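You operate a simulated robot arm through the tools that you are given. There is no shell and no other tool.

You are at the controls of a simulated robot arm. One attempt, no reset.

## Task
Raise the couch with HIGH and shift it till SIDE shows -6 cm.
Fine: blue lever to FREE to shift, back to LOCK after; no drive blocked or refused.

The check looks at the end state, three seconds after you hand in, the way a careful person would. Anything else that was tipped, shoved, dropped, spilled or broken makes it a failure.

## Robot
A 7-joint arm with a two-finger parallel gripper, fixed in place. Base frame: the origin is at the foot of the arm, x ahead of it, y to its left, z up. Units: mm, rad, N and s.
Its first joint turns from -2.601 to 2.601 rad. Payload 3.43 kg.
The tool frame sits at the grasp point between the pads (the TCP): z along the fingers, y along the line on which they close. The tips reach 30 mm beyond it. The gripper opens to 94 mm. The fingers are 28 mm wide and 10 mm thick; the gripper's body (50 by 96 mm) begins 55 mm behind the TCP.
Orientation is that of the tool frame in the base frame, as a unit quaternion [x, y, z, w]. With the fingers straight down and closing along the base's y, the tool's x points along the base's -x, its y along +y and its z along -z.

## Interface
- The arm moves only by the tool nudge_tool. Its arguments are lists of equal length, an entry for each row: "travel": the shift along the tool's x, y, z in mm, a list of three; "rot": the turn, a rotation vector about the tool's x, y, z in rad, a list of three; "jaw": the opening, from 0 (shut) to 1 (fully open). In form: {"travel": [[tx, ty, tz], ...], "rot": [[ax, ay, az], ...], "jaw": [jaw, ...]}. A call has 1 to 20 rows; each row shifts and turns the commanded pose from where the row before left it, along the tool's axes as they then stand. Each row takes 0.2 s and may step no farther than 50 mm and 0.15 rad from the row before; otherwise, or with a gripper value out of range, the whole call is refused. A pose out of reach is approached as far as the arm can. The call stops where the force on the tool passes 80 N (or 10 N more than at its start, if that is more) or the arm is blocked; 0.2 s more then pass. The fingers move at their own pace (about 45 mm/s each) and stop on an object; they squeeze with about 39 N. The grip force told is the motor's: it shows also when the fingers shut on nothing. Time passes only in rows, and 0.2 s behind the last, so rows that do not move let the fingers close. The reply holds the time, the measured pose of the TCP, the force on the tool along the base axes, the opening and the grip force, in the units named above and with some noise, with the torque about the TCP (base axes, N m) and any sound that the robot's microphone picked up.
- Cameras (640 x 400 px; columns grow to the right, rows downward): "scene" is fixed at [401.4, 650, 1247.3]; the picture's right is [-0.86, -0.50, 0.00], its down [-0.26, 0.44, -0.86] and it looks along [0.43, -0.74, -0.51] (base axes); focal length 373 px, centre (320, 200). "wrist" rides on the gripper at [76, 14, -103] in the tool frame; the picture's right is [-0.18, 0.98, 0.00], its down [-0.75, -0.14, -0.64] and it looks along [-0.63, -0.12, 0.77] (tool axes); focal length 243 px, centre (320, 200). There is no depth. A picture from a camera that has moved, and an enlarged one, comes with that camera's place and axes in the base frame and with its lens.
- grab_frame(camera): a new picture of that camera. No time passes.
- close_up(camera, box): a new picture of the part [left, top, right, bottom] of that camera's present view, enlarged. No time passes.
- close_job(): hands the job in; it is judged then, once.

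Places have to be worked out from the pictures, the camera data and where the tool is seen. Open the gripper and draw the arm clear of the work before you hand the job in, unless the task says otherwise.

The tools are called after ">>>" as a command line: name --argument value ..., lists and objects as JSON in quotes. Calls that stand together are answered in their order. nudge_tool: Moves the arm, as the interface text tells. Its arguments: {"type":"object","properties":{"travel":{"type":"array","items":{"type":"array","items":{"type":"number"}}},"rot":{"type":"array","items":{"type":"array","items":{"type":"number"}}},"jaw":{"type":"array","items":{"type":"number"}}},"required":["travel","rot","jaw"]} The other tools are called the same way: grab_frame (camera) takes a picture; close_up (camera, box) takes an enlarged picture of a part of a camera's view; close_job () hands the job in.

At the start:

```text
time_s: 0.0
position: [790.2, 45.7, 930.6]
tcp_rot: [0.0, 1.0, 0.001, 0.001]
wrist_force: [0.7, -0.3, -0.3]
moment: [-0.02, 0.0, -0.01]
gripper_width: 93.9
gripper_force: 0.0
```

scene: 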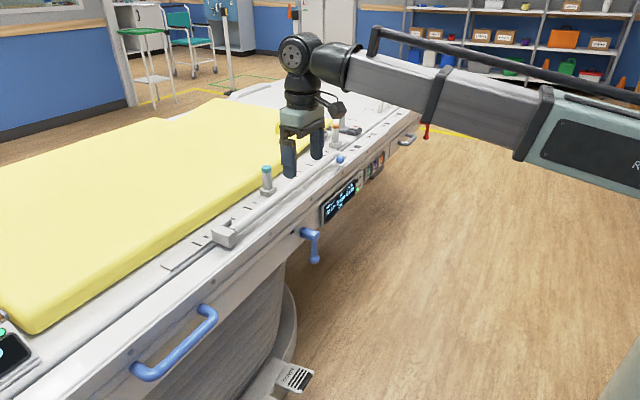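
wrist: 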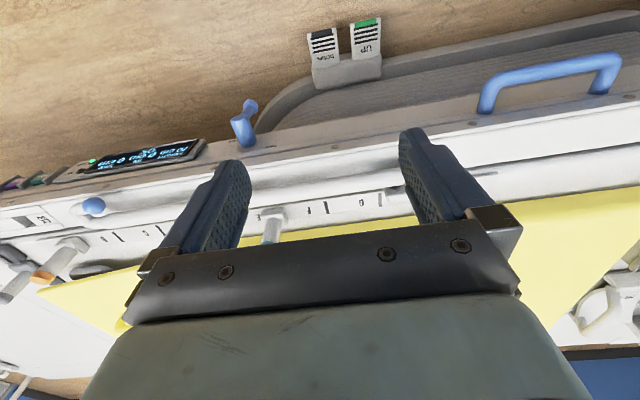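

I'll look closely at the couch edge, the display and the controls before moving anything.

>>> close_up --camera "scene" --box '[300, 120, 440, 210]'

>>> close_up --camera "scene" --box '[200, 150, 360, 270]'

>>> close_up --camera "wrist" --box '[0, 90, 280, 310]'

>>> close_up --camera "wrist" --box '[220, 0, 440, 160]'

>>> close_up --camera "scene" --box '[0, 300, 160, 400]'

>>> close_up --camera "scene" --box '[220, 340, 340, 400]'

```text
4.44 times, centred on (370, 165) of scene
camera zoom: at [401.4, 650.0, 1247.3], right [-0.86, -0.5, 0.0], down [-0.26, 0.44, -0.86], along [0.43, -0.74, -0.51], focal length 1659 px, centre (98, 356)
```

zoom: 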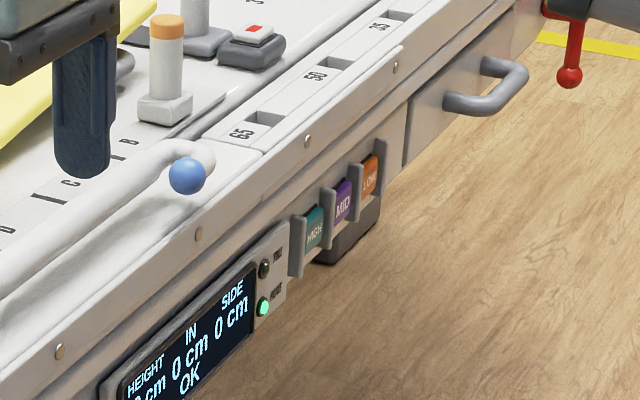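

```text
3.33 times, centred on (280, 210) of scene
camera zoom: at [401.4, 650.0, 1247.3], right [-0.86, -0.5, 0.0], down [-0.26, 0.44, -0.86], along [0.43, -0.74, -0.51], focal length 1244 px, centre (453, 167)
```

zoom: 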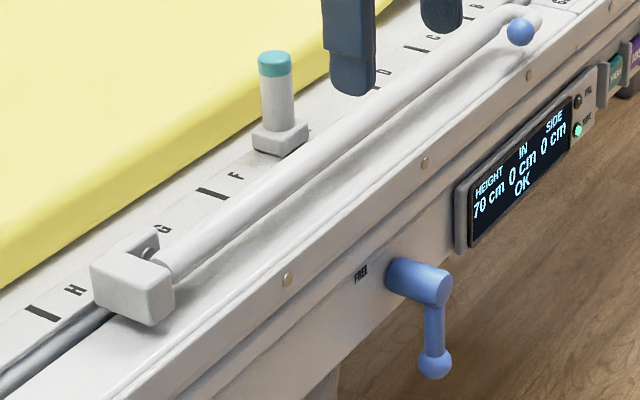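

```text
1.82 times, centred on (140, 200) of wrist
camera zoom: at [713.8, 60.4, 1033.1], right [0.18, 0.98, 0.0], down [0.75, -0.14, 0.64], along [0.63, -0.12, -0.77], focal length 441 px, centre (647, 200)
```

zoom: 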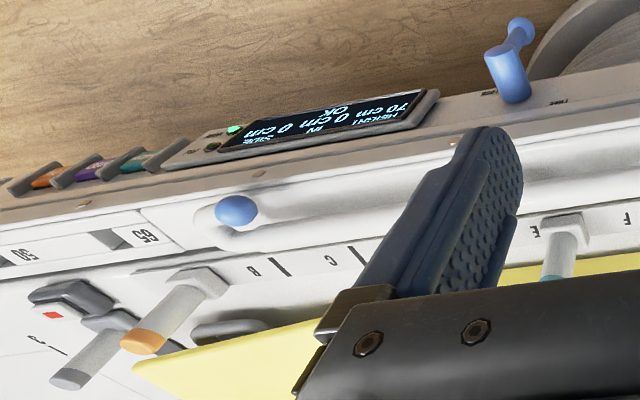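

```text
2.50 times, centred on (330, 80) of wrist
camera zoom: at [713.8, 60.4, 1033.1], right [0.18, 0.98, 0.0], down [0.75, -0.14, 0.64], along [0.63, -0.12, -0.77], focal length 606 px, centre (295, 500)
```

zoom: 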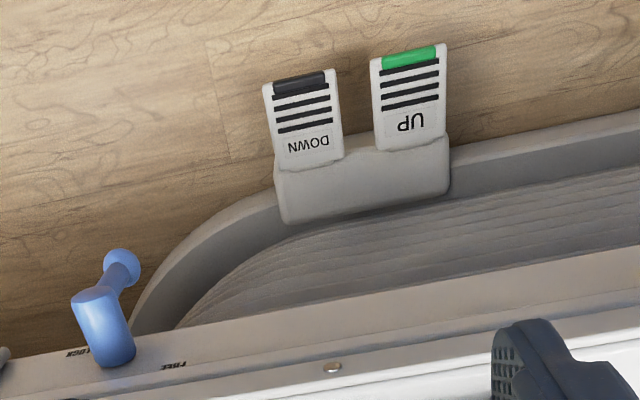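

```text
4.00 times, centred on (80, 350) of scene
camera zoom: at [401.4, 650.0, 1247.3], right [-0.86, -0.5, 0.0], down [-0.26, 0.44, -0.86], along [0.43, -0.74, -0.51], focal length 1493 px, centre (1280, -400)
```

zoom: 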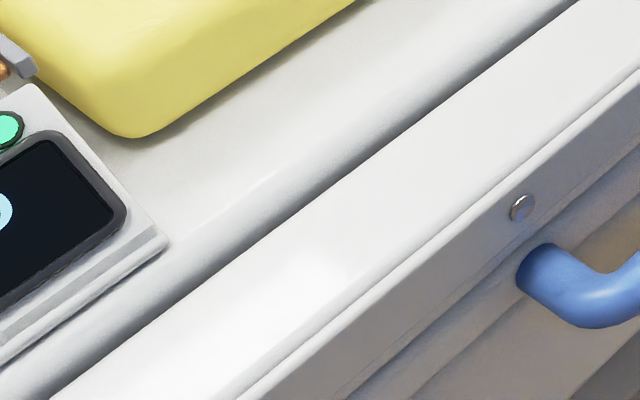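

```text
5.33 times, centred on (280, 370) of scene
camera zoom: at [401.4, 650.0, 1247.3], right [-0.86, -0.5, 0.0], down [-0.26, 0.44, -0.86], along [0.43, -0.74, -0.51], focal length 1991 px, centre (533, -707)
```

zoom: 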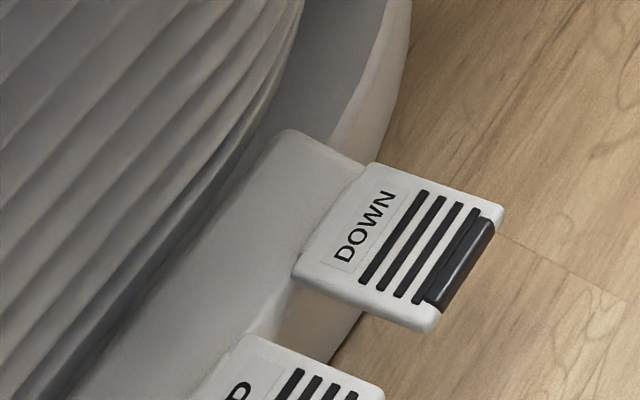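

The display reads HEIGHT 70, IN 0, SIDE 0, OK. I want to read the labels by the lever, the two lamps and the buttons, and find the other end of the couch.

>>> close_up --camera "scene" --box '[345, 145, 393, 175]'

>>> close_up --camera "wrist" --box '[20, 130, 116, 190]'

>>> close_up --camera "wrist" --box '[200, 90, 296, 150]'

>>> close_up --camera "scene" --box '[280, 220, 344, 270]'

>>> close_up --camera "scene" --box '[320, 70, 480, 170]'

>>> close_up --camera "scene" --box '[100, 280, 260, 390]'

>>> close_up --camera "wrist" --box '[90, 130, 202, 180]'

```text
13.33 times, centred on (369, 160) of scene
camera zoom: at [401.4, 650.0, 1247.3], right [-0.86, -0.5, 0.0], down [-0.26, 0.44, -0.86], along [0.43, -0.74, -0.51], focal length 4977 px, centre (-333, 733)
```

zoom: 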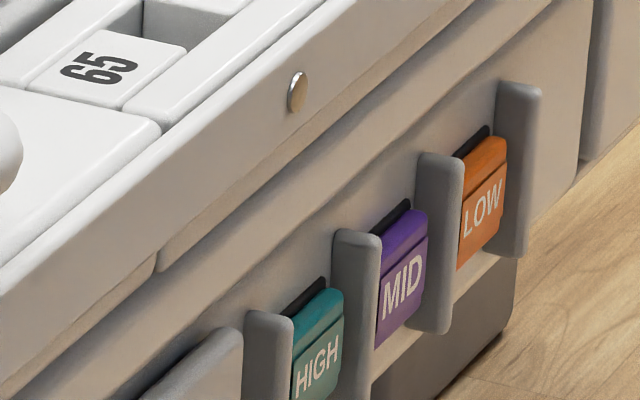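

```text
6.67 times, centred on (68, 160) of wrist
camera zoom: at [713.8, 60.4, 1033.1], right [0.18, 0.98, 0.0], down [0.75, -0.14, 0.64], along [0.63, -0.12, -0.77], focal length 1618 px, centre (2000, 467)
```

zoom: 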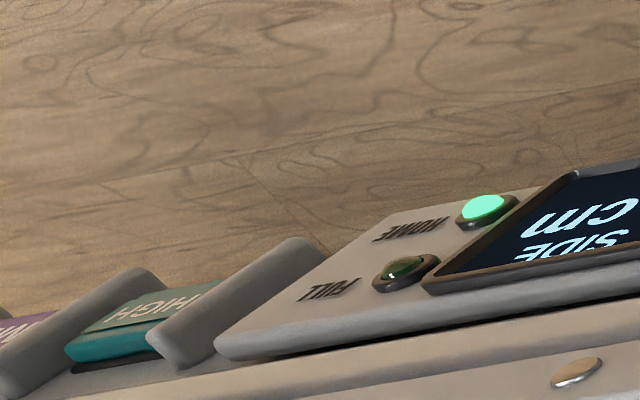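

```text
6.67 times, centred on (248, 120) of wrist
camera zoom: at [713.8, 60.4, 1033.1], right [0.18, 0.98, 0.0], down [0.75, -0.14, 0.64], along [0.63, -0.12, -0.77], focal length 1618 px, centre (800, 733)
```

zoom: 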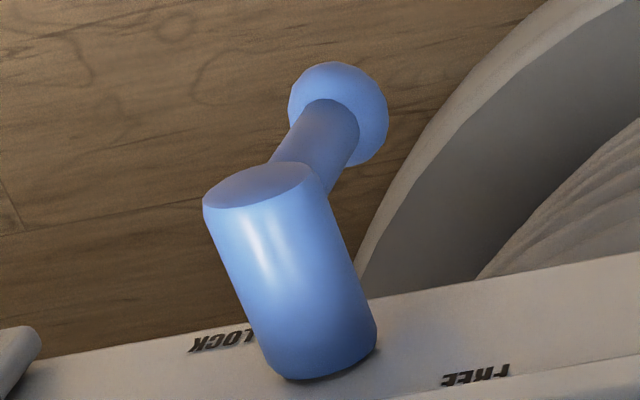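

```text
8.00 times, centred on (312, 245) of scene
camera zoom: at [401.4, 650.0, 1247.3], right [-0.86, -0.5, 0.0], down [-0.26, 0.44, -0.86], along [0.43, -0.74, -0.51], focal length 2986 px, centre (384, -160)
```

zoom: 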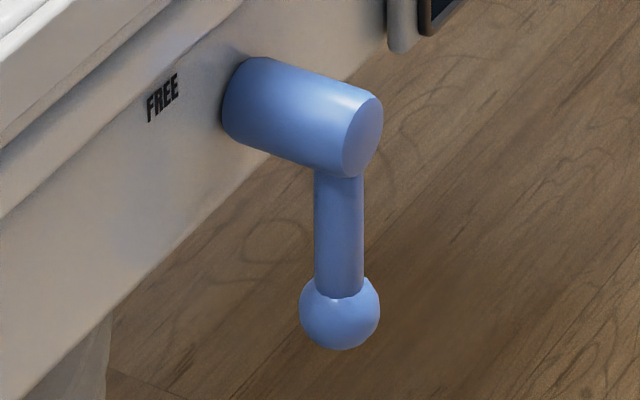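

```text
4.00 times, centred on (400, 120) of scene
camera zoom: at [401.4, 650.0, 1247.3], right [-0.86, -0.5, 0.0], down [-0.26, 0.44, -0.86], along [0.43, -0.74, -0.51], focal length 1493 px, centre (0, 520)
```

zoom: 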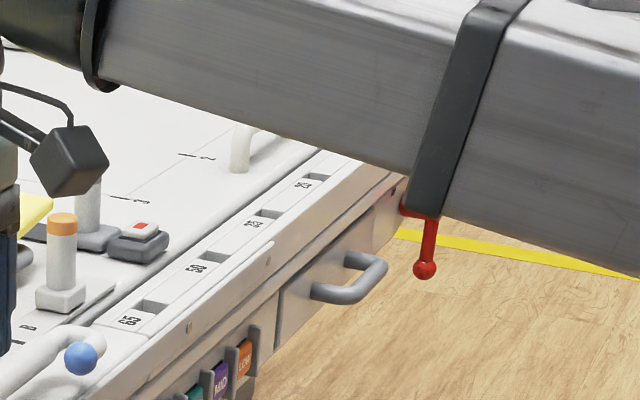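

```text
3.64 times, centred on (180, 335) of scene
camera zoom: at [401.4, 650.0, 1247.3], right [-0.86, -0.5, 0.0], down [-0.26, 0.44, -0.86], along [0.43, -0.74, -0.51], focal length 1357 px, centre (829, -291)
```

zoom: 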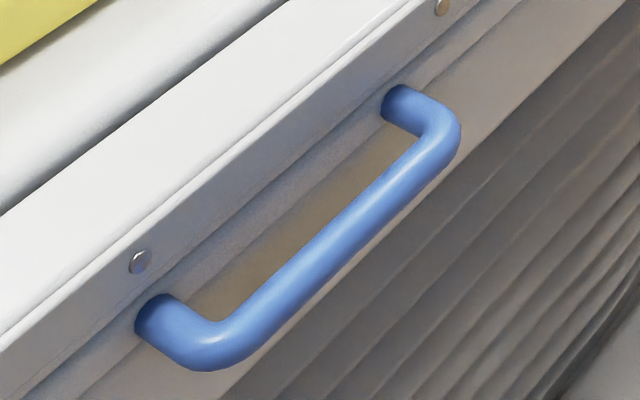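

```text
5.71 times, centred on (146, 155) of wrist
camera zoom: at [713.8, 60.4, 1033.1], right [0.18, 0.98, 0.0], down [0.75, -0.14, 0.64], along [0.63, -0.12, -0.77], focal length 1386 px, centre (1314, 457)
```

zoom: 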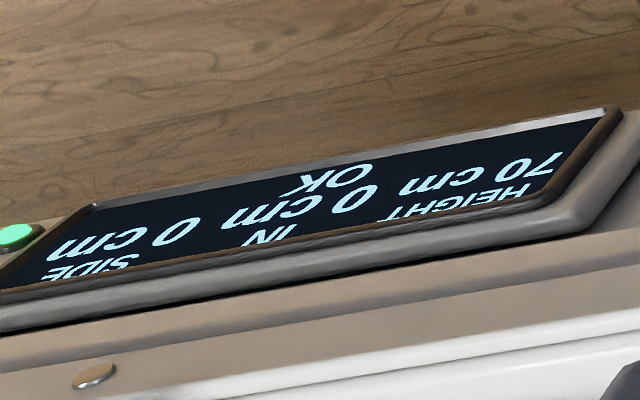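

The lamps are FULL (off) and HOME (lit), and the blue lever hangs down with FREE on its +y side and LOCK on its -y side. I estimate the lever ball at about (866,-121,498), the blue handle bar at about (856,379,645) and HIGH at about (895,-580,600). I'll back the tool off from the couch and tilt it 45° so the wrist camera faces the panel.

>>> nudge_tool --travel '[[40, 0, 0], [40, 0, 0], [40, 0, 0], [40, 0, 0], [40, 0, 0], [0, 0, 0], [0, 0, 0], [0, 0, 0], [0, 0, 0], [0, 0, 0], [0, 0, 0]]' --rot '[[0, 0, 0], [0, 0, 0], [0, 0, 0], [0, 0, 0], [0, 0, 0], [0, -0.131, 0], [0, -0.131, 0], [0, -0.131, 0], [0, -0.131, 0], [0, -0.131, 0], [0, -0.13, 0]]' --jaw '[0, 0, 0, 0, 0, 0, 0, 0, 0, 0, 0]'

>>> grab_frame --camera "wrist"

>>> grab_frame --camera "scene"

```text
time_s: 2.4
position: [687.6, 57.6, 952.6]
tcp_rot: [0.001, 0.923, 0.0, 0.385]
wrist_force: [-0.1, 0.4, 0.4]
moment: [0.01, -0.01, -0.01]
gripper_width: 0.0
gripper_force: 33.2
out of reach, approached as far as the arm can: row 8, 9, 10, 11
```

```text
taken
camera wrist: at [561.8, 72.2, 970.1], right [0.13, 0.98, 0.13], down [0.08, -0.14, 0.99], along [0.99, -0.12, -0.09], focal length 243 px, centre (320, 200)
```

wrist: 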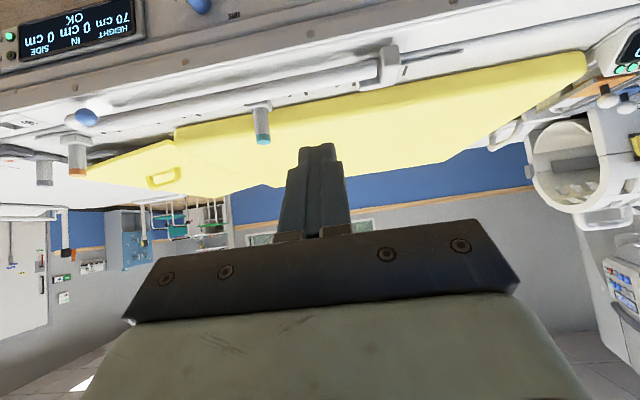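

```text
taken
```

scene: 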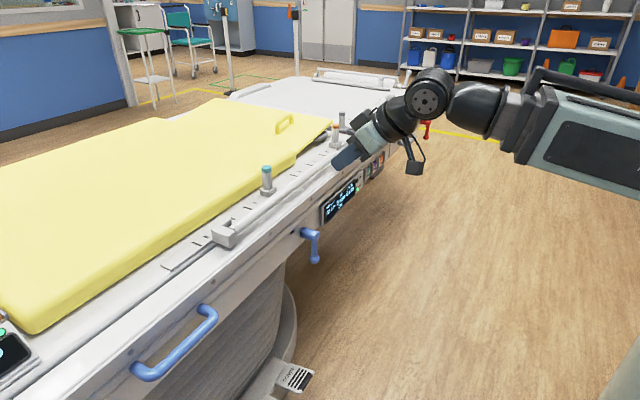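

The 45° tilt was reached, though x stopped at 688. I'll lower the tool in front of the panel, clear of the couch, and shift it toward -y to look at the panel squarely.

>>> nudge_tool --travel '[[28.3, 0, 28.3], [28.3, 0, 28.3], [28.3, 0, 28.3], [28.3, 0, 28.3], [28.3, 0, 28.3], [28.3, 0, 28.3], [28.3, 0, 28.3], [0, -40, 0], [0, -40, 0], [0, -40, 0], [0, -40, 0], [0, -40, 0], [0, -40, 0]]' --rot '[[0, 0, 0], [0, 0, 0], [0, 0, 0], [0, 0, 0], [0, 0, 0], [0, 0, 0], [0, 0, 0], [0, 0, 0], [0, 0, 0], [0, 0, 0], [0, 0, 0], [0, 0, 0], [0, 0, 0]]' --jaw '[0, 0, 0, 0, 0, 0, 0, 0, 0, 0, 0, 0, 0]'

>>> grab_frame --camera "wrist"

>>> grab_frame --camera "scene"

```text
time_s: 5.2
position: [696.6, -181.2, 669.8]
tcp_rot: [0.0, 0.924, 0.001, 0.383]
wrist_force: [0.4, -0.1, 0.3]
moment: [0.0, -0.01, 0.02]
gripper_width: 0.2
gripper_force: 32.8
out of reach, approached as far as the arm can: row 1, 2
```

```text
taken
camera wrist: at [570.3, -167.5, 688.9], right [0.13, 0.98, 0.13], down [0.08, -0.14, 0.99], along [0.99, -0.12, -0.09], focal length 243 px, centre (320, 200)
```

wrist: 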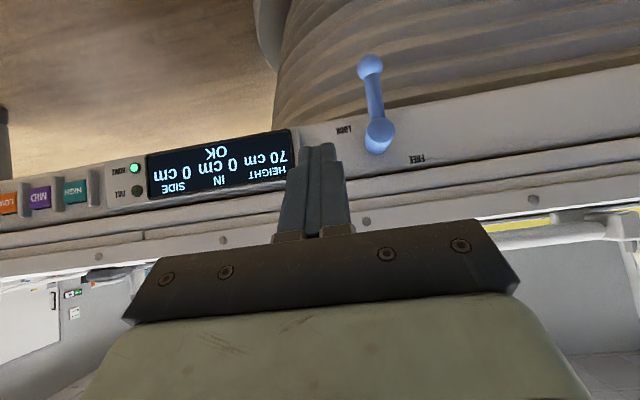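

```text
taken
```

scene: 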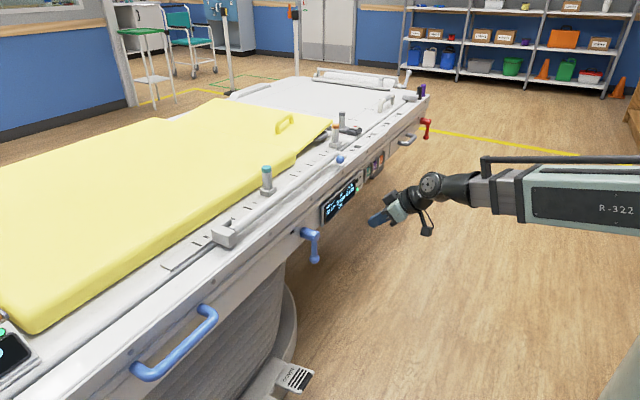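

The panel is now in clear view; I'll zoom in on the lever, display and buttons.

>>> close_up --camera "wrist" --box '[0, 120, 192, 240]'

>>> close_up --camera "wrist" --box '[300, 40, 460, 180]'

>>> close_up --camera "scene" --box '[360, 80, 440, 180]'

>>> close_up --camera "scene" --box '[310, 80, 400, 170]'

```text
3.33 times, centred on (96, 180) of wrist
camera zoom: at [570.3, -167.5, 688.9], right [0.13, 0.98, 0.13], down [0.08, -0.14, 0.99], along [0.99, -0.12, -0.09], focal length 809 px, centre (1067, 267)
```

zoom: 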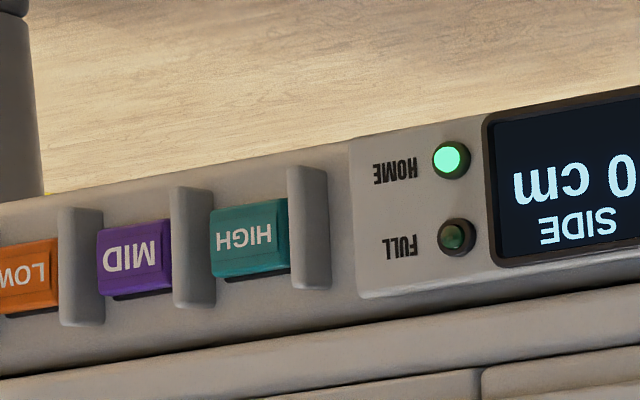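

```text
2.86 times, centred on (380, 110) of wrist
camera zoom: at [570.3, -167.5, 688.9], right [0.13, 0.98, 0.13], down [0.08, -0.14, 0.99], along [0.99, -0.12, -0.09], focal length 693 px, centre (149, 457)
```

zoom: 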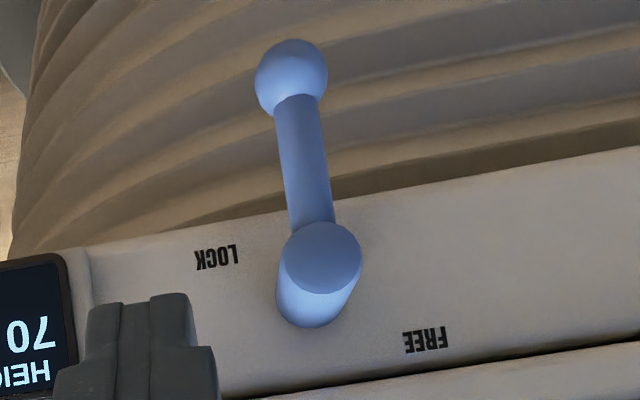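

```text
4.00 times, centred on (400, 130) of scene
camera zoom: at [401.4, 650.0, 1247.3], right [-0.86, -0.5, 0.0], down [-0.26, 0.44, -0.86], along [0.43, -0.74, -0.51], focal length 1493 px, centre (0, 480)
```

zoom: 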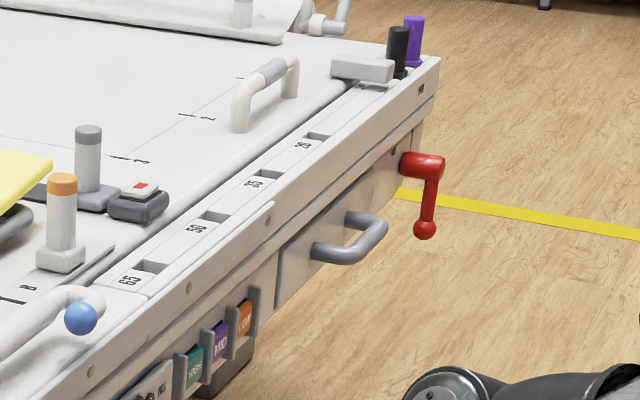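

```text
4.44 times, centred on (355, 125) of scene
camera zoom: at [401.4, 650.0, 1247.3], right [-0.86, -0.5, 0.0], down [-0.26, 0.44, -0.86], along [0.43, -0.74, -0.51], focal length 1659 px, centre (164, 533)
```

zoom: 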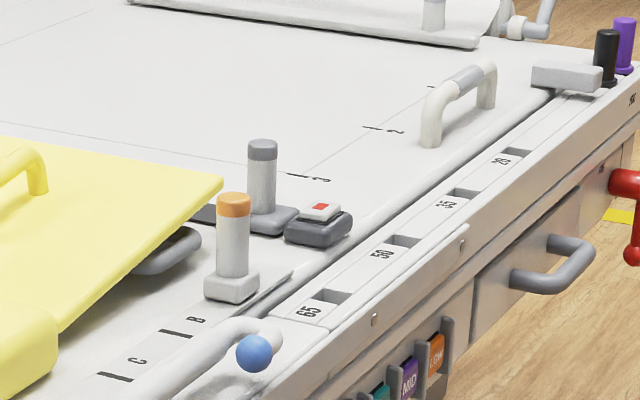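

The lever is vertical, with its pivot at about (-120, z 588) and its ball at z≈502. So LOCK is straight down and FREE is about 90° toward +y. HIGH is at about (900,-592,589), between two guards. I'll move the closed fingers to a pre-press spot in front of it and stay well short of contact.

>>> nudge_tool --travel '[[-3.75, -41, 13.65], [-3.75, -41, 13.65], [-3.75, -41, 13.65], [-3.75, -41, 13.65], [-3.75, -41, 13.65], [-3.75, -41, 13.65], [-3.75, -41, 13.65], [-3.75, -41, 13.65], [-3.75, -41, 13.65], [-3.75, -41, 13.65]]' --rot '[[0, 0, 0], [0, 0, 0], [0, 0, 0], [0, 0, 0], [0, 0, 0], [0, 0, 0], [0, 0, 0], [0, 0, 0], [0, 0, 0], [0, 0, 0]]' --jaw '[0, 0, 0, 0, 0, 0, 0, 0, 0, 0]'

>>> grab_frame --camera "wrist"

>>> grab_frame --camera "scene"

```text
time_s: 7.4
position: [821.4, -594.7, 601.2]
tcp_rot: [0.0, 0.923, 0.0, 0.384]
wrist_force: [0.6, 0.8, -0.4]
moment: [-0.01, 0.01, 0.03]
gripper_width: 0.0
gripper_force: 33.0
```

```text
taken
camera wrist: at [695.5, -580.6, 618.7], right [0.13, 0.98, 0.13], down [0.08, -0.14, 0.99], along [0.99, -0.12, -0.09], focal length 243 px, centre (320, 200)
```

wrist: 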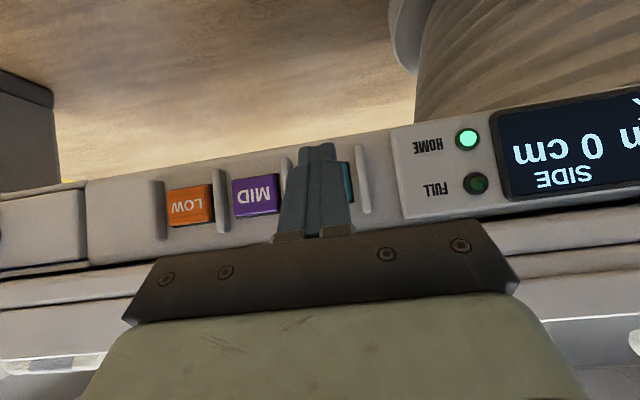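

```text
taken
```

scene: 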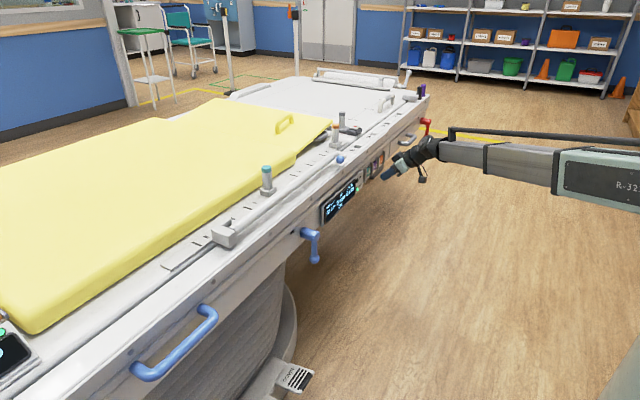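

>>> close_up --camera "wrist" --box '[130, 120, 450, 260]'

>>> close_up --camera "scene" --box '[350, 130, 450, 200]'

```text
2.00 times, centred on (290, 190) of wrist
camera zoom: at [695.5, -580.6, 618.7], right [0.13, 0.98, 0.13], down [0.08, -0.14, 0.99], along [0.99, -0.12, -0.09], focal length 485 px, centre (380, 220)
```

zoom: 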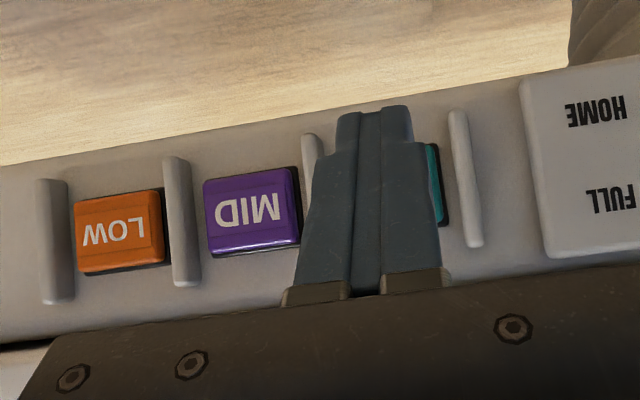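

```text
5.71 times, centred on (400, 165) of scene
camera zoom: at [401.4, 650.0, 1247.3], right [-0.86, -0.5, 0.0], down [-0.26, 0.44, -0.86], along [0.43, -0.74, -0.51], focal length 2133 px, centre (-137, 400)
```

zoom: 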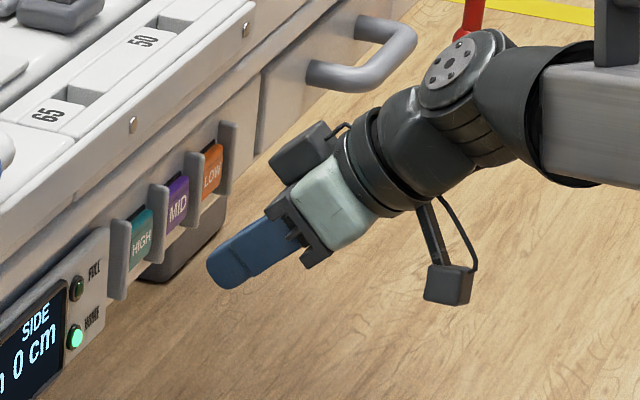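

The finger tips are about 40 mm short of HIGH and need to move about 4 mm toward -y to sit midway between the guards. I'll close most of the gap.

>>> nudge_tool --travel '[[-5.6, -4, 5.6], [-5.6, 0, 5.6], [-5.6, 0, 5.6], [-4.2, 0, 4.2]]' --rot '[[0, 0, 0], [0, 0, 0], [0, 0, 0], [0, 0, 0]]' --jaw '[0, 0, 0, 0]'

>>> close_up --camera "wrist" --box '[130, 100, 450, 260]'

>>> close_up --camera "scene" --box '[350, 140, 420, 190]'

```text
time_s: 8.4
position: [850.1, -596.1, 601.4]
tcp_rot: [-0.001, 0.924, 0.001, 0.383]
wrist_force: [-0.1, -0.3, -0.5]
moment: [0.0, -0.03, 0.0]
gripper_width: 0.0
gripper_force: 33.1
```

```text
2.00 times, centred on (290, 180) of wrist
camera zoom: at [724.8, -581.7, 620.1], right [0.13, 0.98, 0.13], down [0.08, -0.14, 0.99], along [0.99, -0.12, -0.09], focal length 485 px, centre (380, 240)
```

zoom: 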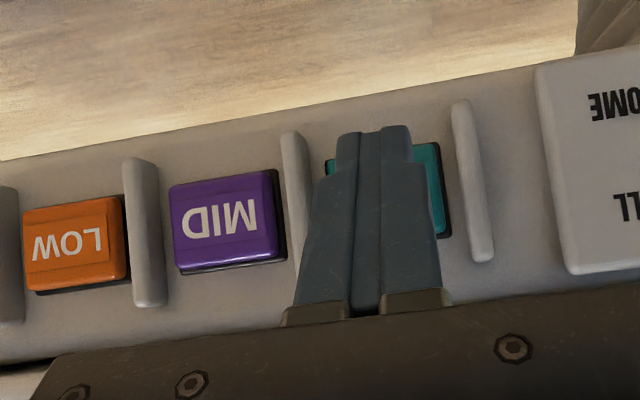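

```text
8.00 times, centred on (385, 165) of scene
camera zoom: at [401.4, 650.0, 1247.3], right [-0.86, -0.5, 0.0], down [-0.26, 0.44, -0.86], along [0.43, -0.74, -0.51], focal length 2986 px, centre (-200, 480)
```

zoom: 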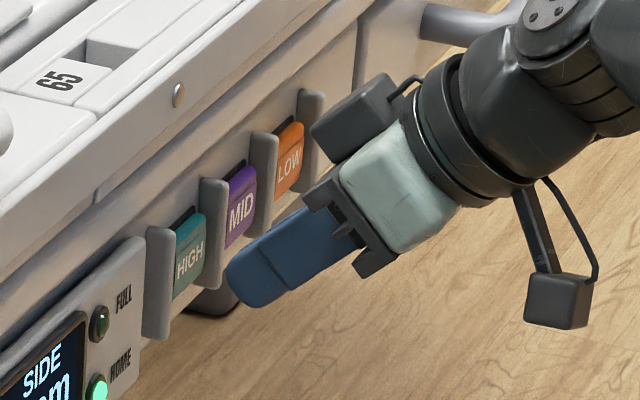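

The tip is centred between the guards, just short of the button. I'll creep forward and watch the force.

>>> nudge_tool --travel '[[-1.41, 0, 1.41], [-1.41, 0, 1.41], [-1.41, 0, 1.41], [-1.41, 0, 1.41], [-1.41, 0, 1.41]]' --rot '[[0, 0, 0], [0, 0, 0], [0, 0, 0], [0, 0, 0], [0, 0, 0]]' --jaw '[0, 0, 0, 0, 0]'

>>> close_up --camera "wrist" --box '[130, 100, 450, 260]'

>>> close_up --camera "scene" --box '[320, 140, 420, 225]'

```text
time_s: 9.6
position: [858.9, -596.4, 603.3]
tcp_rot: [0.002, 0.923, 0.0, 0.384]
wrist_force: [0.9, 0.3, 0.4]
moment: [0.01, 0.04, -0.03]
gripper_width: 0.0
gripper_force: 33.0
```

```text
2.00 times, centred on (290, 180) of wrist
camera zoom: at [733.6, -581.1, 620.6], right [0.13, 0.98, 0.13], down [0.08, -0.14, 0.99], along [0.99, -0.12, -0.09], focal length 485 px, centre (380, 240)
```

zoom: 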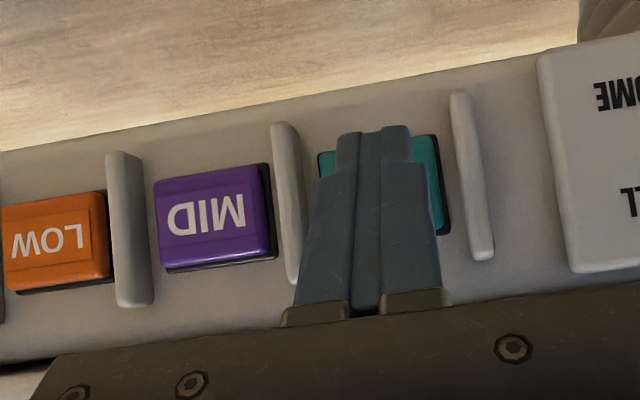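

```text
4.71 times, centred on (370, 182) of scene
camera zoom: at [401.4, 650.0, 1247.3], right [-0.86, -0.5, 0.0], down [-0.26, 0.44, -0.86], along [0.43, -0.74, -0.51], focal length 1756 px, centre (85, 282)
```

zoom: 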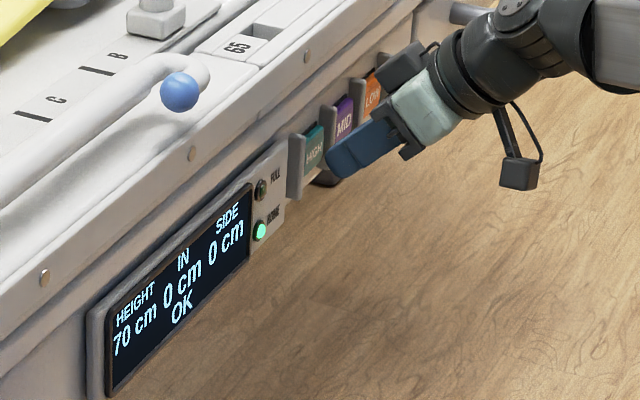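

No contact yet and the tips are at x≈890. I'll keep creeping forward.

>>> nudge_tool --travel '[[-1.41, 0, 1.41], [-1.41, 0, 1.41], [-1.41, 0, 1.41], [-1.41, 0, 1.41]]' --rot '[[0, 0, 0], [0, 0, 0], [0, 0, 0], [0, 0, 0]]' --jaw '[0, 0, 0, 0]'

>>> close_up --camera "scene" --box '[320, 140, 420, 225]'

```text
time_s: 10.6
position: [869.1, -596.3, 602.2]
tcp_rot: [0.0, 0.924, 0.0, 0.383]
wrist_force: [-0.3, -0.1, 0.0]
moment: [0.0, -0.02, 0.04]
gripper_width: 0.0
gripper_force: 32.7
```

```text
4.71 times, centred on (370, 182) of scene
camera zoom: at [401.4, 650.0, 1247.3], right [-0.86, -0.5, 0.0], down [-0.26, 0.44, -0.86], along [0.43, -0.74, -0.51], focal length 1756 px, centre (85, 282)
```

zoom: 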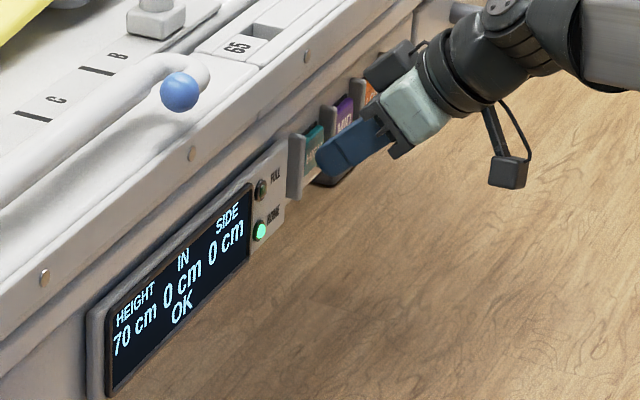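

Still free at tip x≈900, so I'll take three more 2 mm steps.

>>> nudge_tool --travel '[[-1.41, 0, 1.41], [-1.41, 0, 1.41], [-1.41, 0, 1.41]]' --rot '[[0, 0, 0], [0, 0, 0], [0, 0, 0]]' --jaw '[0, 0, 0]'

>>> close_up --camera "scene" --box '[320, 140, 420, 225]'

>>> close_up --camera "wrist" --box '[130, 100, 450, 260]'

```text
time_s: 11.4
position: [873.4, -595.9, 602.9]
tcp_rot: [0.002, 0.924, -0.001, 0.383]
wrist_force: [-2.1, -0.2, -0.4]
moment: [0.0, 0.07, -0.01]
gripper_width: 0.1
gripper_force: 33.2
heard: click
```

```text
4.71 times, centred on (370, 182) of scene
camera zoom: at [401.4, 650.0, 1247.3], right [-0.86, -0.5, 0.0], down [-0.26, 0.44, -0.86], along [0.43, -0.74, -0.51], focal length 1756 px, centre (85, 282)
```

zoom: 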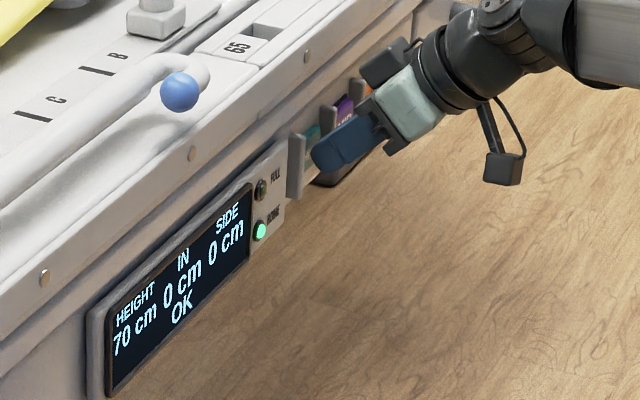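

```text
2.00 times, centred on (290, 180) of wrist
camera zoom: at [747.0, -581.5, 621.2], right [0.13, 0.98, 0.13], down [0.08, -0.14, 0.99], along [0.99, -0.12, -0.09], focal length 485 px, centre (380, 240)
```

zoom: 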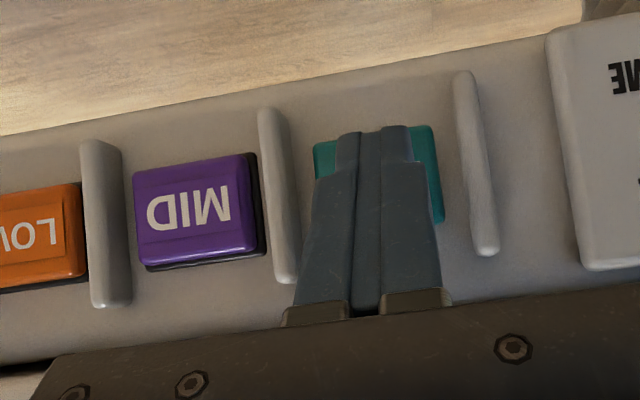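

A click, so HIGH is pressed. I'll draw straight back at once so the tool doesn't obstruct the rising couch.

>>> nudge_tool --travel '[[28.3, 0, -28.3], [28.3, 0, -28.3], [14, 0, -14]]' --rot '[[0, 0, 0], [0, 0, 0], [0, 0, 0]]' --jaw '[0, 0, 0]'

>>> close_up --camera "scene" --box '[320, 140, 420, 225]'

>>> grab_frame --camera "wrist"

```text
time_s: 12.2
position: [774.4, -595.2, 603.0]
tcp_rot: [0.0, 0.924, 0.001, 0.383]
wrist_force: [-1.1, 0.0, 0.3]
moment: [0.01, 0.01, 0.0]
gripper_width: 0.0
gripper_force: 33.3
```

```text
4.71 times, centred on (370, 182) of scene
camera zoom: at [401.4, 650.0, 1247.3], right [-0.86, -0.5, 0.0], down [-0.26, 0.44, -0.86], along [0.43, -0.74, -0.51], focal length 1756 px, centre (85, 282)
```

zoom: 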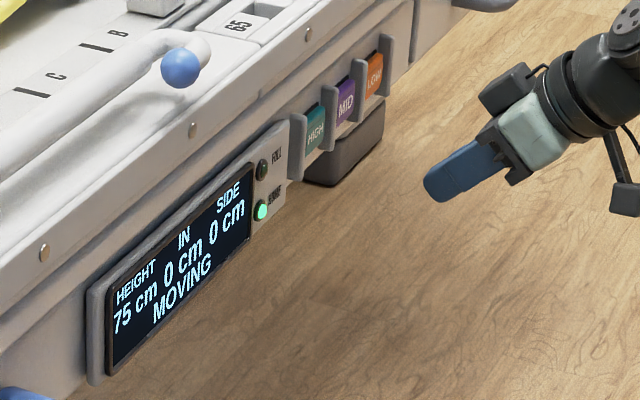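

```text
taken
camera wrist: at [647.1, -580.2, 621.3], right [0.13, 0.98, 0.13], down [0.08, -0.14, 0.99], along [0.99, -0.12, -0.09], focal length 243 px, centre (320, 200)
```

wrist: 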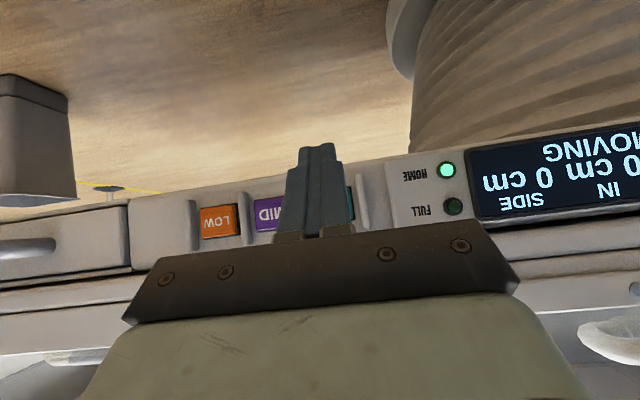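

The couch is moving by itself, at 75 cm and MOVING. I'll wait in place until it stops.

>>> nudge_tool --travel '[[0, 0, 0], [0, 0, 0], [0, 0, 0], [0, 0, 0], [0, 0, 0], [0, 0, 0], [0, 0, 0], [0, 0, 0], [0, 0, 0], [0, 0, 0]]' --rot '[[0, 0, 0], [0, 0, 0], [0, 0, 0], [0, 0, 0], [0, 0, 0], [0, 0, 0], [0, 0, 0], [0, 0, 0], [0, 0, 0], [0, 0, 0]]' --jaw '[0, 0, 0, 0, 0, 0, 0, 0, 0, 0]'

>>> grab_frame --camera "scene"

>>> close_up --camera "scene" --box '[300, 130, 400, 215]'

```text
time_s: 14.4
position: [772.5, -595.6, 603.0]
tcp_rot: [0.001, 0.923, 0.0, 0.384]
wrist_force: [-0.2, -0.3, -0.2]
moment: [0.0, -0.01, -0.01]
gripper_width: 0.2
gripper_force: 32.8
```

```text
taken
```

scene: 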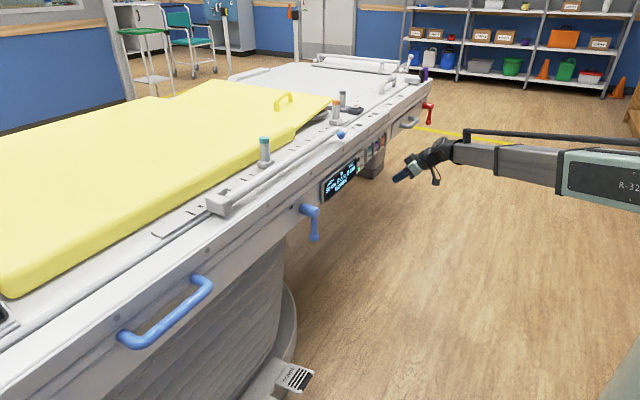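

```text
4.71 times, centred on (350, 172) of scene
camera zoom: at [401.4, 650.0, 1247.3], right [-0.86, -0.5, 0.0], down [-0.26, 0.44, -0.86], along [0.43, -0.74, -0.51], focal length 1756 px, centre (179, 329)
```

zoom: 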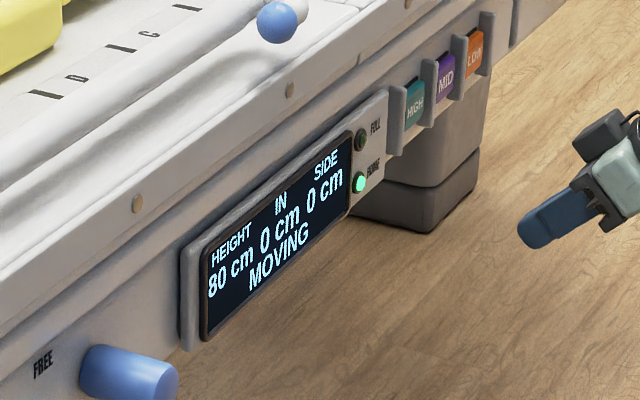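

The display shows 80 cm and the couch is still moving. I'll wait some more.

>>> nudge_tool --travel '[[0, 0, 0], [0, 0, 0], [0, 0, 0], [0, 0, 0], [0, 0, 0], [0, 0, 0], [0, 0, 0], [0, 0, 0], [0, 0, 0], [0, 0, 0], [0, 0, 0], [0, 0, 0], [0, 0, 0], [0, 0, 0], [0, 0, 0]]' --rot '[[0, 0, 0], [0, 0, 0], [0, 0, 0], [0, 0, 0], [0, 0, 0], [0, 0, 0], [0, 0, 0], [0, 0, 0], [0, 0, 0], [0, 0, 0], [0, 0, 0], [0, 0, 0], [0, 0, 0], [0, 0, 0], [0, 0, 0]]' --jaw '[0, 0, 0, 0, 0, 0, 0, 0, 0, 0, 0, 0, 0, 0, 0]'

>>> grab_frame --camera "scene"

>>> close_up --camera "scene" --box '[300, 130, 400, 215]'

```text
time_s: 17.6
position: [773.4, -594.4, 603.8]
tcp_rot: [0.0, 0.923, 0.001, 0.384]
wrist_force: [-0.4, 0.2, 0.2]
moment: [0.02, -0.02, 0.04]
gripper_width: 0.0
gripper_force: 33.2
```

```text
taken
```

scene: 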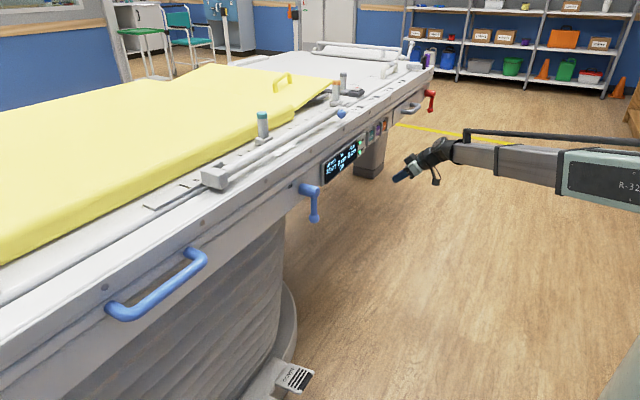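

```text
4.71 times, centred on (350, 172) of scene
camera zoom: at [401.4, 650.0, 1247.3], right [-0.86, -0.5, 0.0], down [-0.26, 0.44, -0.86], along [0.43, -0.74, -0.51], focal length 1756 px, centre (179, 329)
```

zoom: 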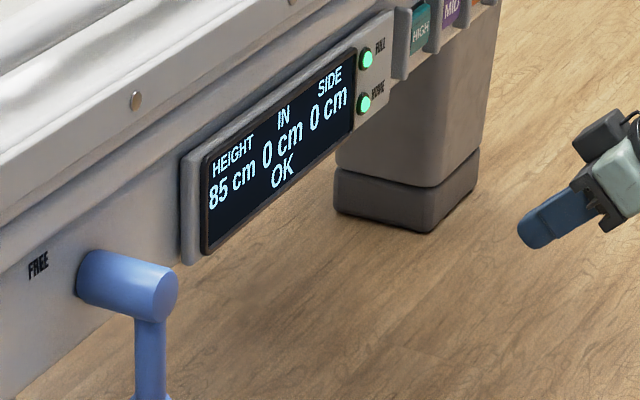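

The couch has stopped at 85 cm, OK, with FULL lit. It rose 150 mm, so the lever pivot is now at z≈738, the ball at z≈652 and the handle at z≈795. I'll turn the tool horizontal, pointing at the panel, so I can push the lever ball along its arc.

>>> nudge_tool --travel '[[0, 0, 0], [0, 0, 0], [0, 0, 0], [0, 0, 0], [0, 0, 0], [0, 0, 0]]' --rot '[[0, -0.1303, 0], [0, -0.1303, 0], [0, -0.1303, 0], [0, -0.1303, 0], [0, -0.1303, 0], [0, -0.1303, 0]]' --jaw '[0, 0, 0, 0, 0, 0]'

>>> grab_frame --camera "scene"

>>> grab_frame --camera "wrist"

>>> close_up --camera "scene" --box '[280, 170, 344, 234]'

```text
time_s: 19.0
position: [774.1, -596.7, 603.4]
tcp_rot: [0.001, 0.707, 0.0, 0.707]
wrist_force: [-0.3, -0.7, -0.1]
moment: [-0.02, -0.02, -0.01]
gripper_width: 0.0
gripper_force: 32.9
```

```text
taken
```

scene: 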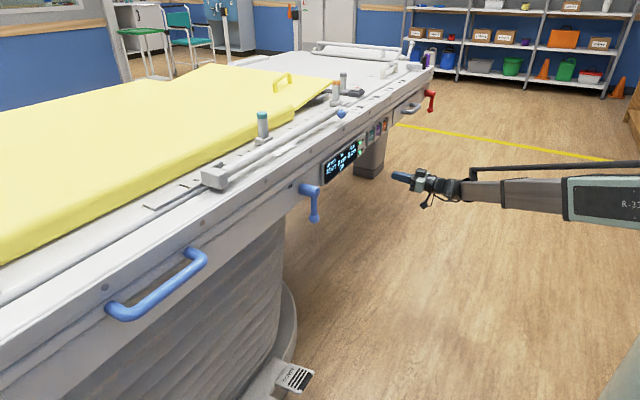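

```text
taken
camera wrist: at [672.3, -581.4, 526.7], right [0.0, 0.98, 0.18], down [-0.64, -0.14, 0.75], along [0.77, -0.12, 0.63], focal length 243 px, centre (320, 200)
```

wrist: 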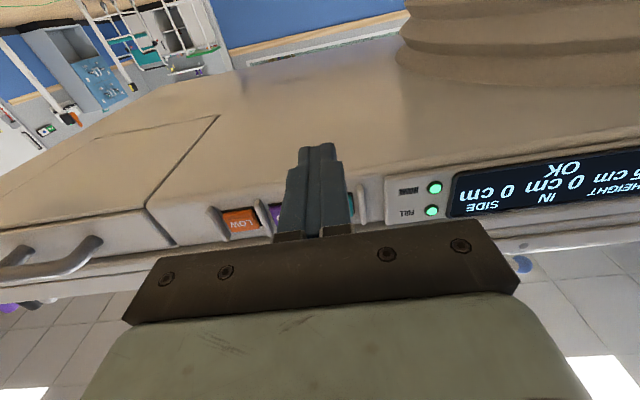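

```text
6.25 times, centred on (312, 202) of scene
camera zoom: at [401.4, 650.0, 1247.3], right [-0.86, -0.5, 0.0], down [-0.26, 0.44, -0.86], along [0.43, -0.74, -0.51], focal length 2333 px, centre (370, 188)
```

zoom: 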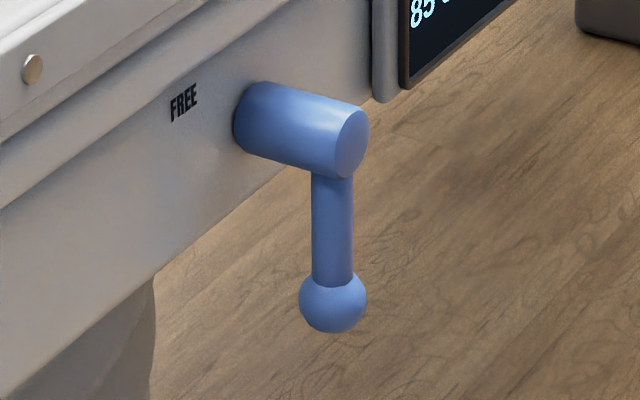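

The tool is horizontal, and the scene view confirms the lever ball at about (868,-120,651). I'll move along the panel to (790,-200,651), on the ball's -y side.

>>> nudge_tool --travel '[[-4.75, 39.7, 1.6], [-4.75, 39.7, 1.6], [-4.75, 39.7, 1.6], [-4.75, 39.7, 1.6], [-4.75, 39.7, 1.6], [-4.75, 39.7, 1.6], [-4.75, 39.7, 1.6], [-4.75, 39.7, 1.6], [-4.75, 39.7, 1.6], [-4.75, 39.7, 1.6]]' --rot '[[0, 0, 0], [0, 0, 0], [0, 0, 0], [0, 0, 0], [0, 0, 0], [0, 0, 0], [0, 0, 0], [0, 0, 0], [0, 0, 0], [0, 0, 0]]' --jaw '[0, 0, 0, 0, 0, 0, 0, 0, 0, 0]'

>>> grab_frame --camera "wrist"

>>> close_up --camera "scene" --box '[260, 140, 420, 240]'

```text
time_s: 21.2
position: [792.0, -202.5, 652.9]
tcp_rot: [0.001, 0.707, 0.0, 0.707]
wrist_force: [1.7, 0.3, -0.1]
moment: [-0.01, 0.0, 0.04]
gripper_width: 0.0
gripper_force: 32.8
```

```text
taken
camera wrist: at [688.6, -187.0, 577.2], right [0.0, 0.98, 0.18], down [-0.64, -0.14, 0.75], along [0.77, -0.12, 0.63], focal length 243 px, centre (320, 200)
```

wrist: 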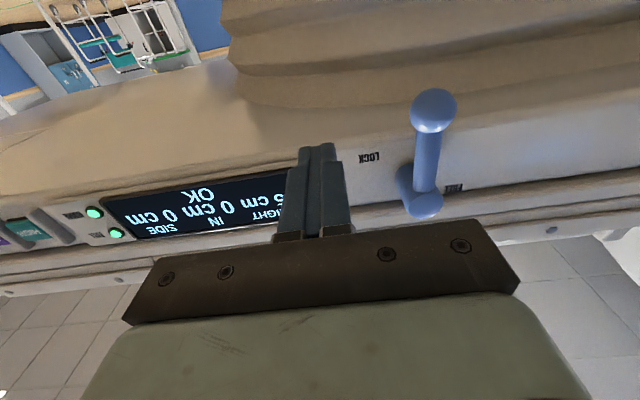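

```text
4.00 times, centred on (340, 190) of scene
camera zoom: at [401.4, 650.0, 1247.3], right [-0.86, -0.5, 0.0], down [-0.26, 0.44, -0.86], along [0.43, -0.74, -0.51], focal length 1493 px, centre (240, 240)
```

zoom: 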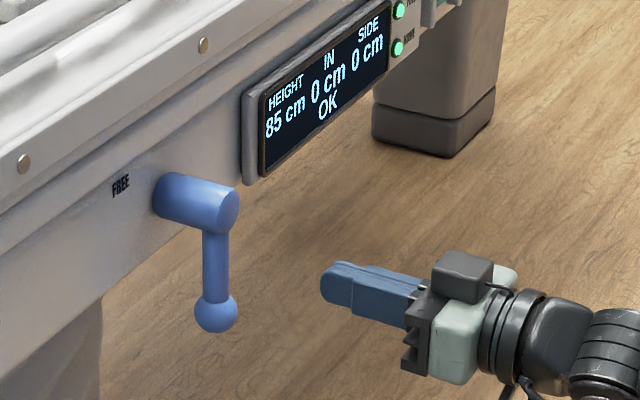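

Both cameras agree on the ball's position. I'll bring the finger in beside it on the -y side and push through the first third of the arc.

>>> nudge_tool --travel '[[0, 0, 30], [0, 0, 30], [0, 30, 0], [0, 12, 0], [0, 15, 0], [1.7, 7.1, 0], [1.7, 7.2, 0], [0.5, 7.4, 0], [0.5, 7.4, 0], [-0.7, 7.4, 0], [-0.7, 7.4, 0]]' --rot '[[0, 0, 0], [0, 0, 0], [0, 0, 0], [0, 0, 0], [0, 0, 0], [0, 0, 0], [0, 0, 0], [0, 0, 0], [0, 0, 0], [0, 0, 0], [0, 0, 0]]' --jaw '[0, 0, 0, 0, 0, 0, 0, 0, 0, 0, 0]'

>>> grab_frame --camera "wrist"

>>> close_up --camera "scene" --box '[260, 140, 420, 240]'

```text
time_s: 23.6
position: [849.9, -99.0, 646.2]
tcp_rot: [0.001, 0.708, 0.0, 0.707]
wrist_force: [0.2, -0.5, -0.5]
moment: [0.01, 0.01, -0.02]
gripper_width: 0.0
gripper_force: 32.7
```

```text
taken
camera wrist: at [748.7, -84.9, 571.5], right [0.0, 0.98, 0.18], down [-0.64, -0.14, 0.75], along [0.77, -0.12, 0.63], focal length 243 px, centre (320, 200)
```

wrist: 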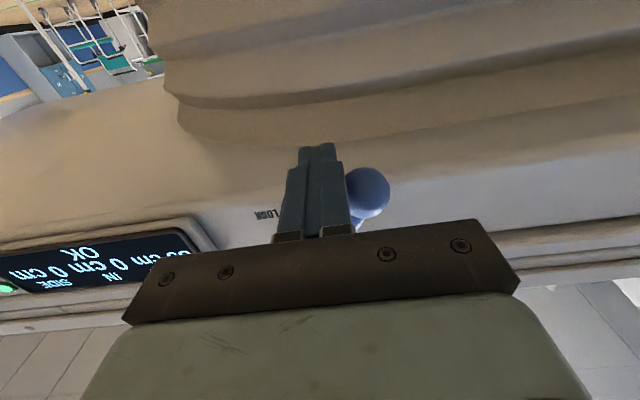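

```text
4.00 times, centred on (340, 190) of scene
camera zoom: at [401.4, 650.0, 1247.3], right [-0.86, -0.5, 0.0], down [-0.26, 0.44, -0.86], along [0.43, -0.74, -0.51], focal length 1493 px, centre (240, 240)
```

zoom: 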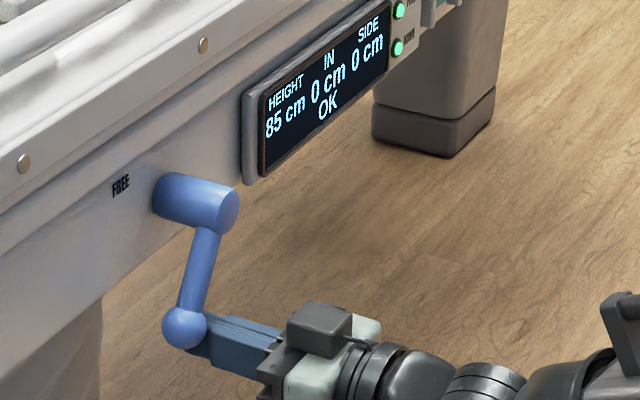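

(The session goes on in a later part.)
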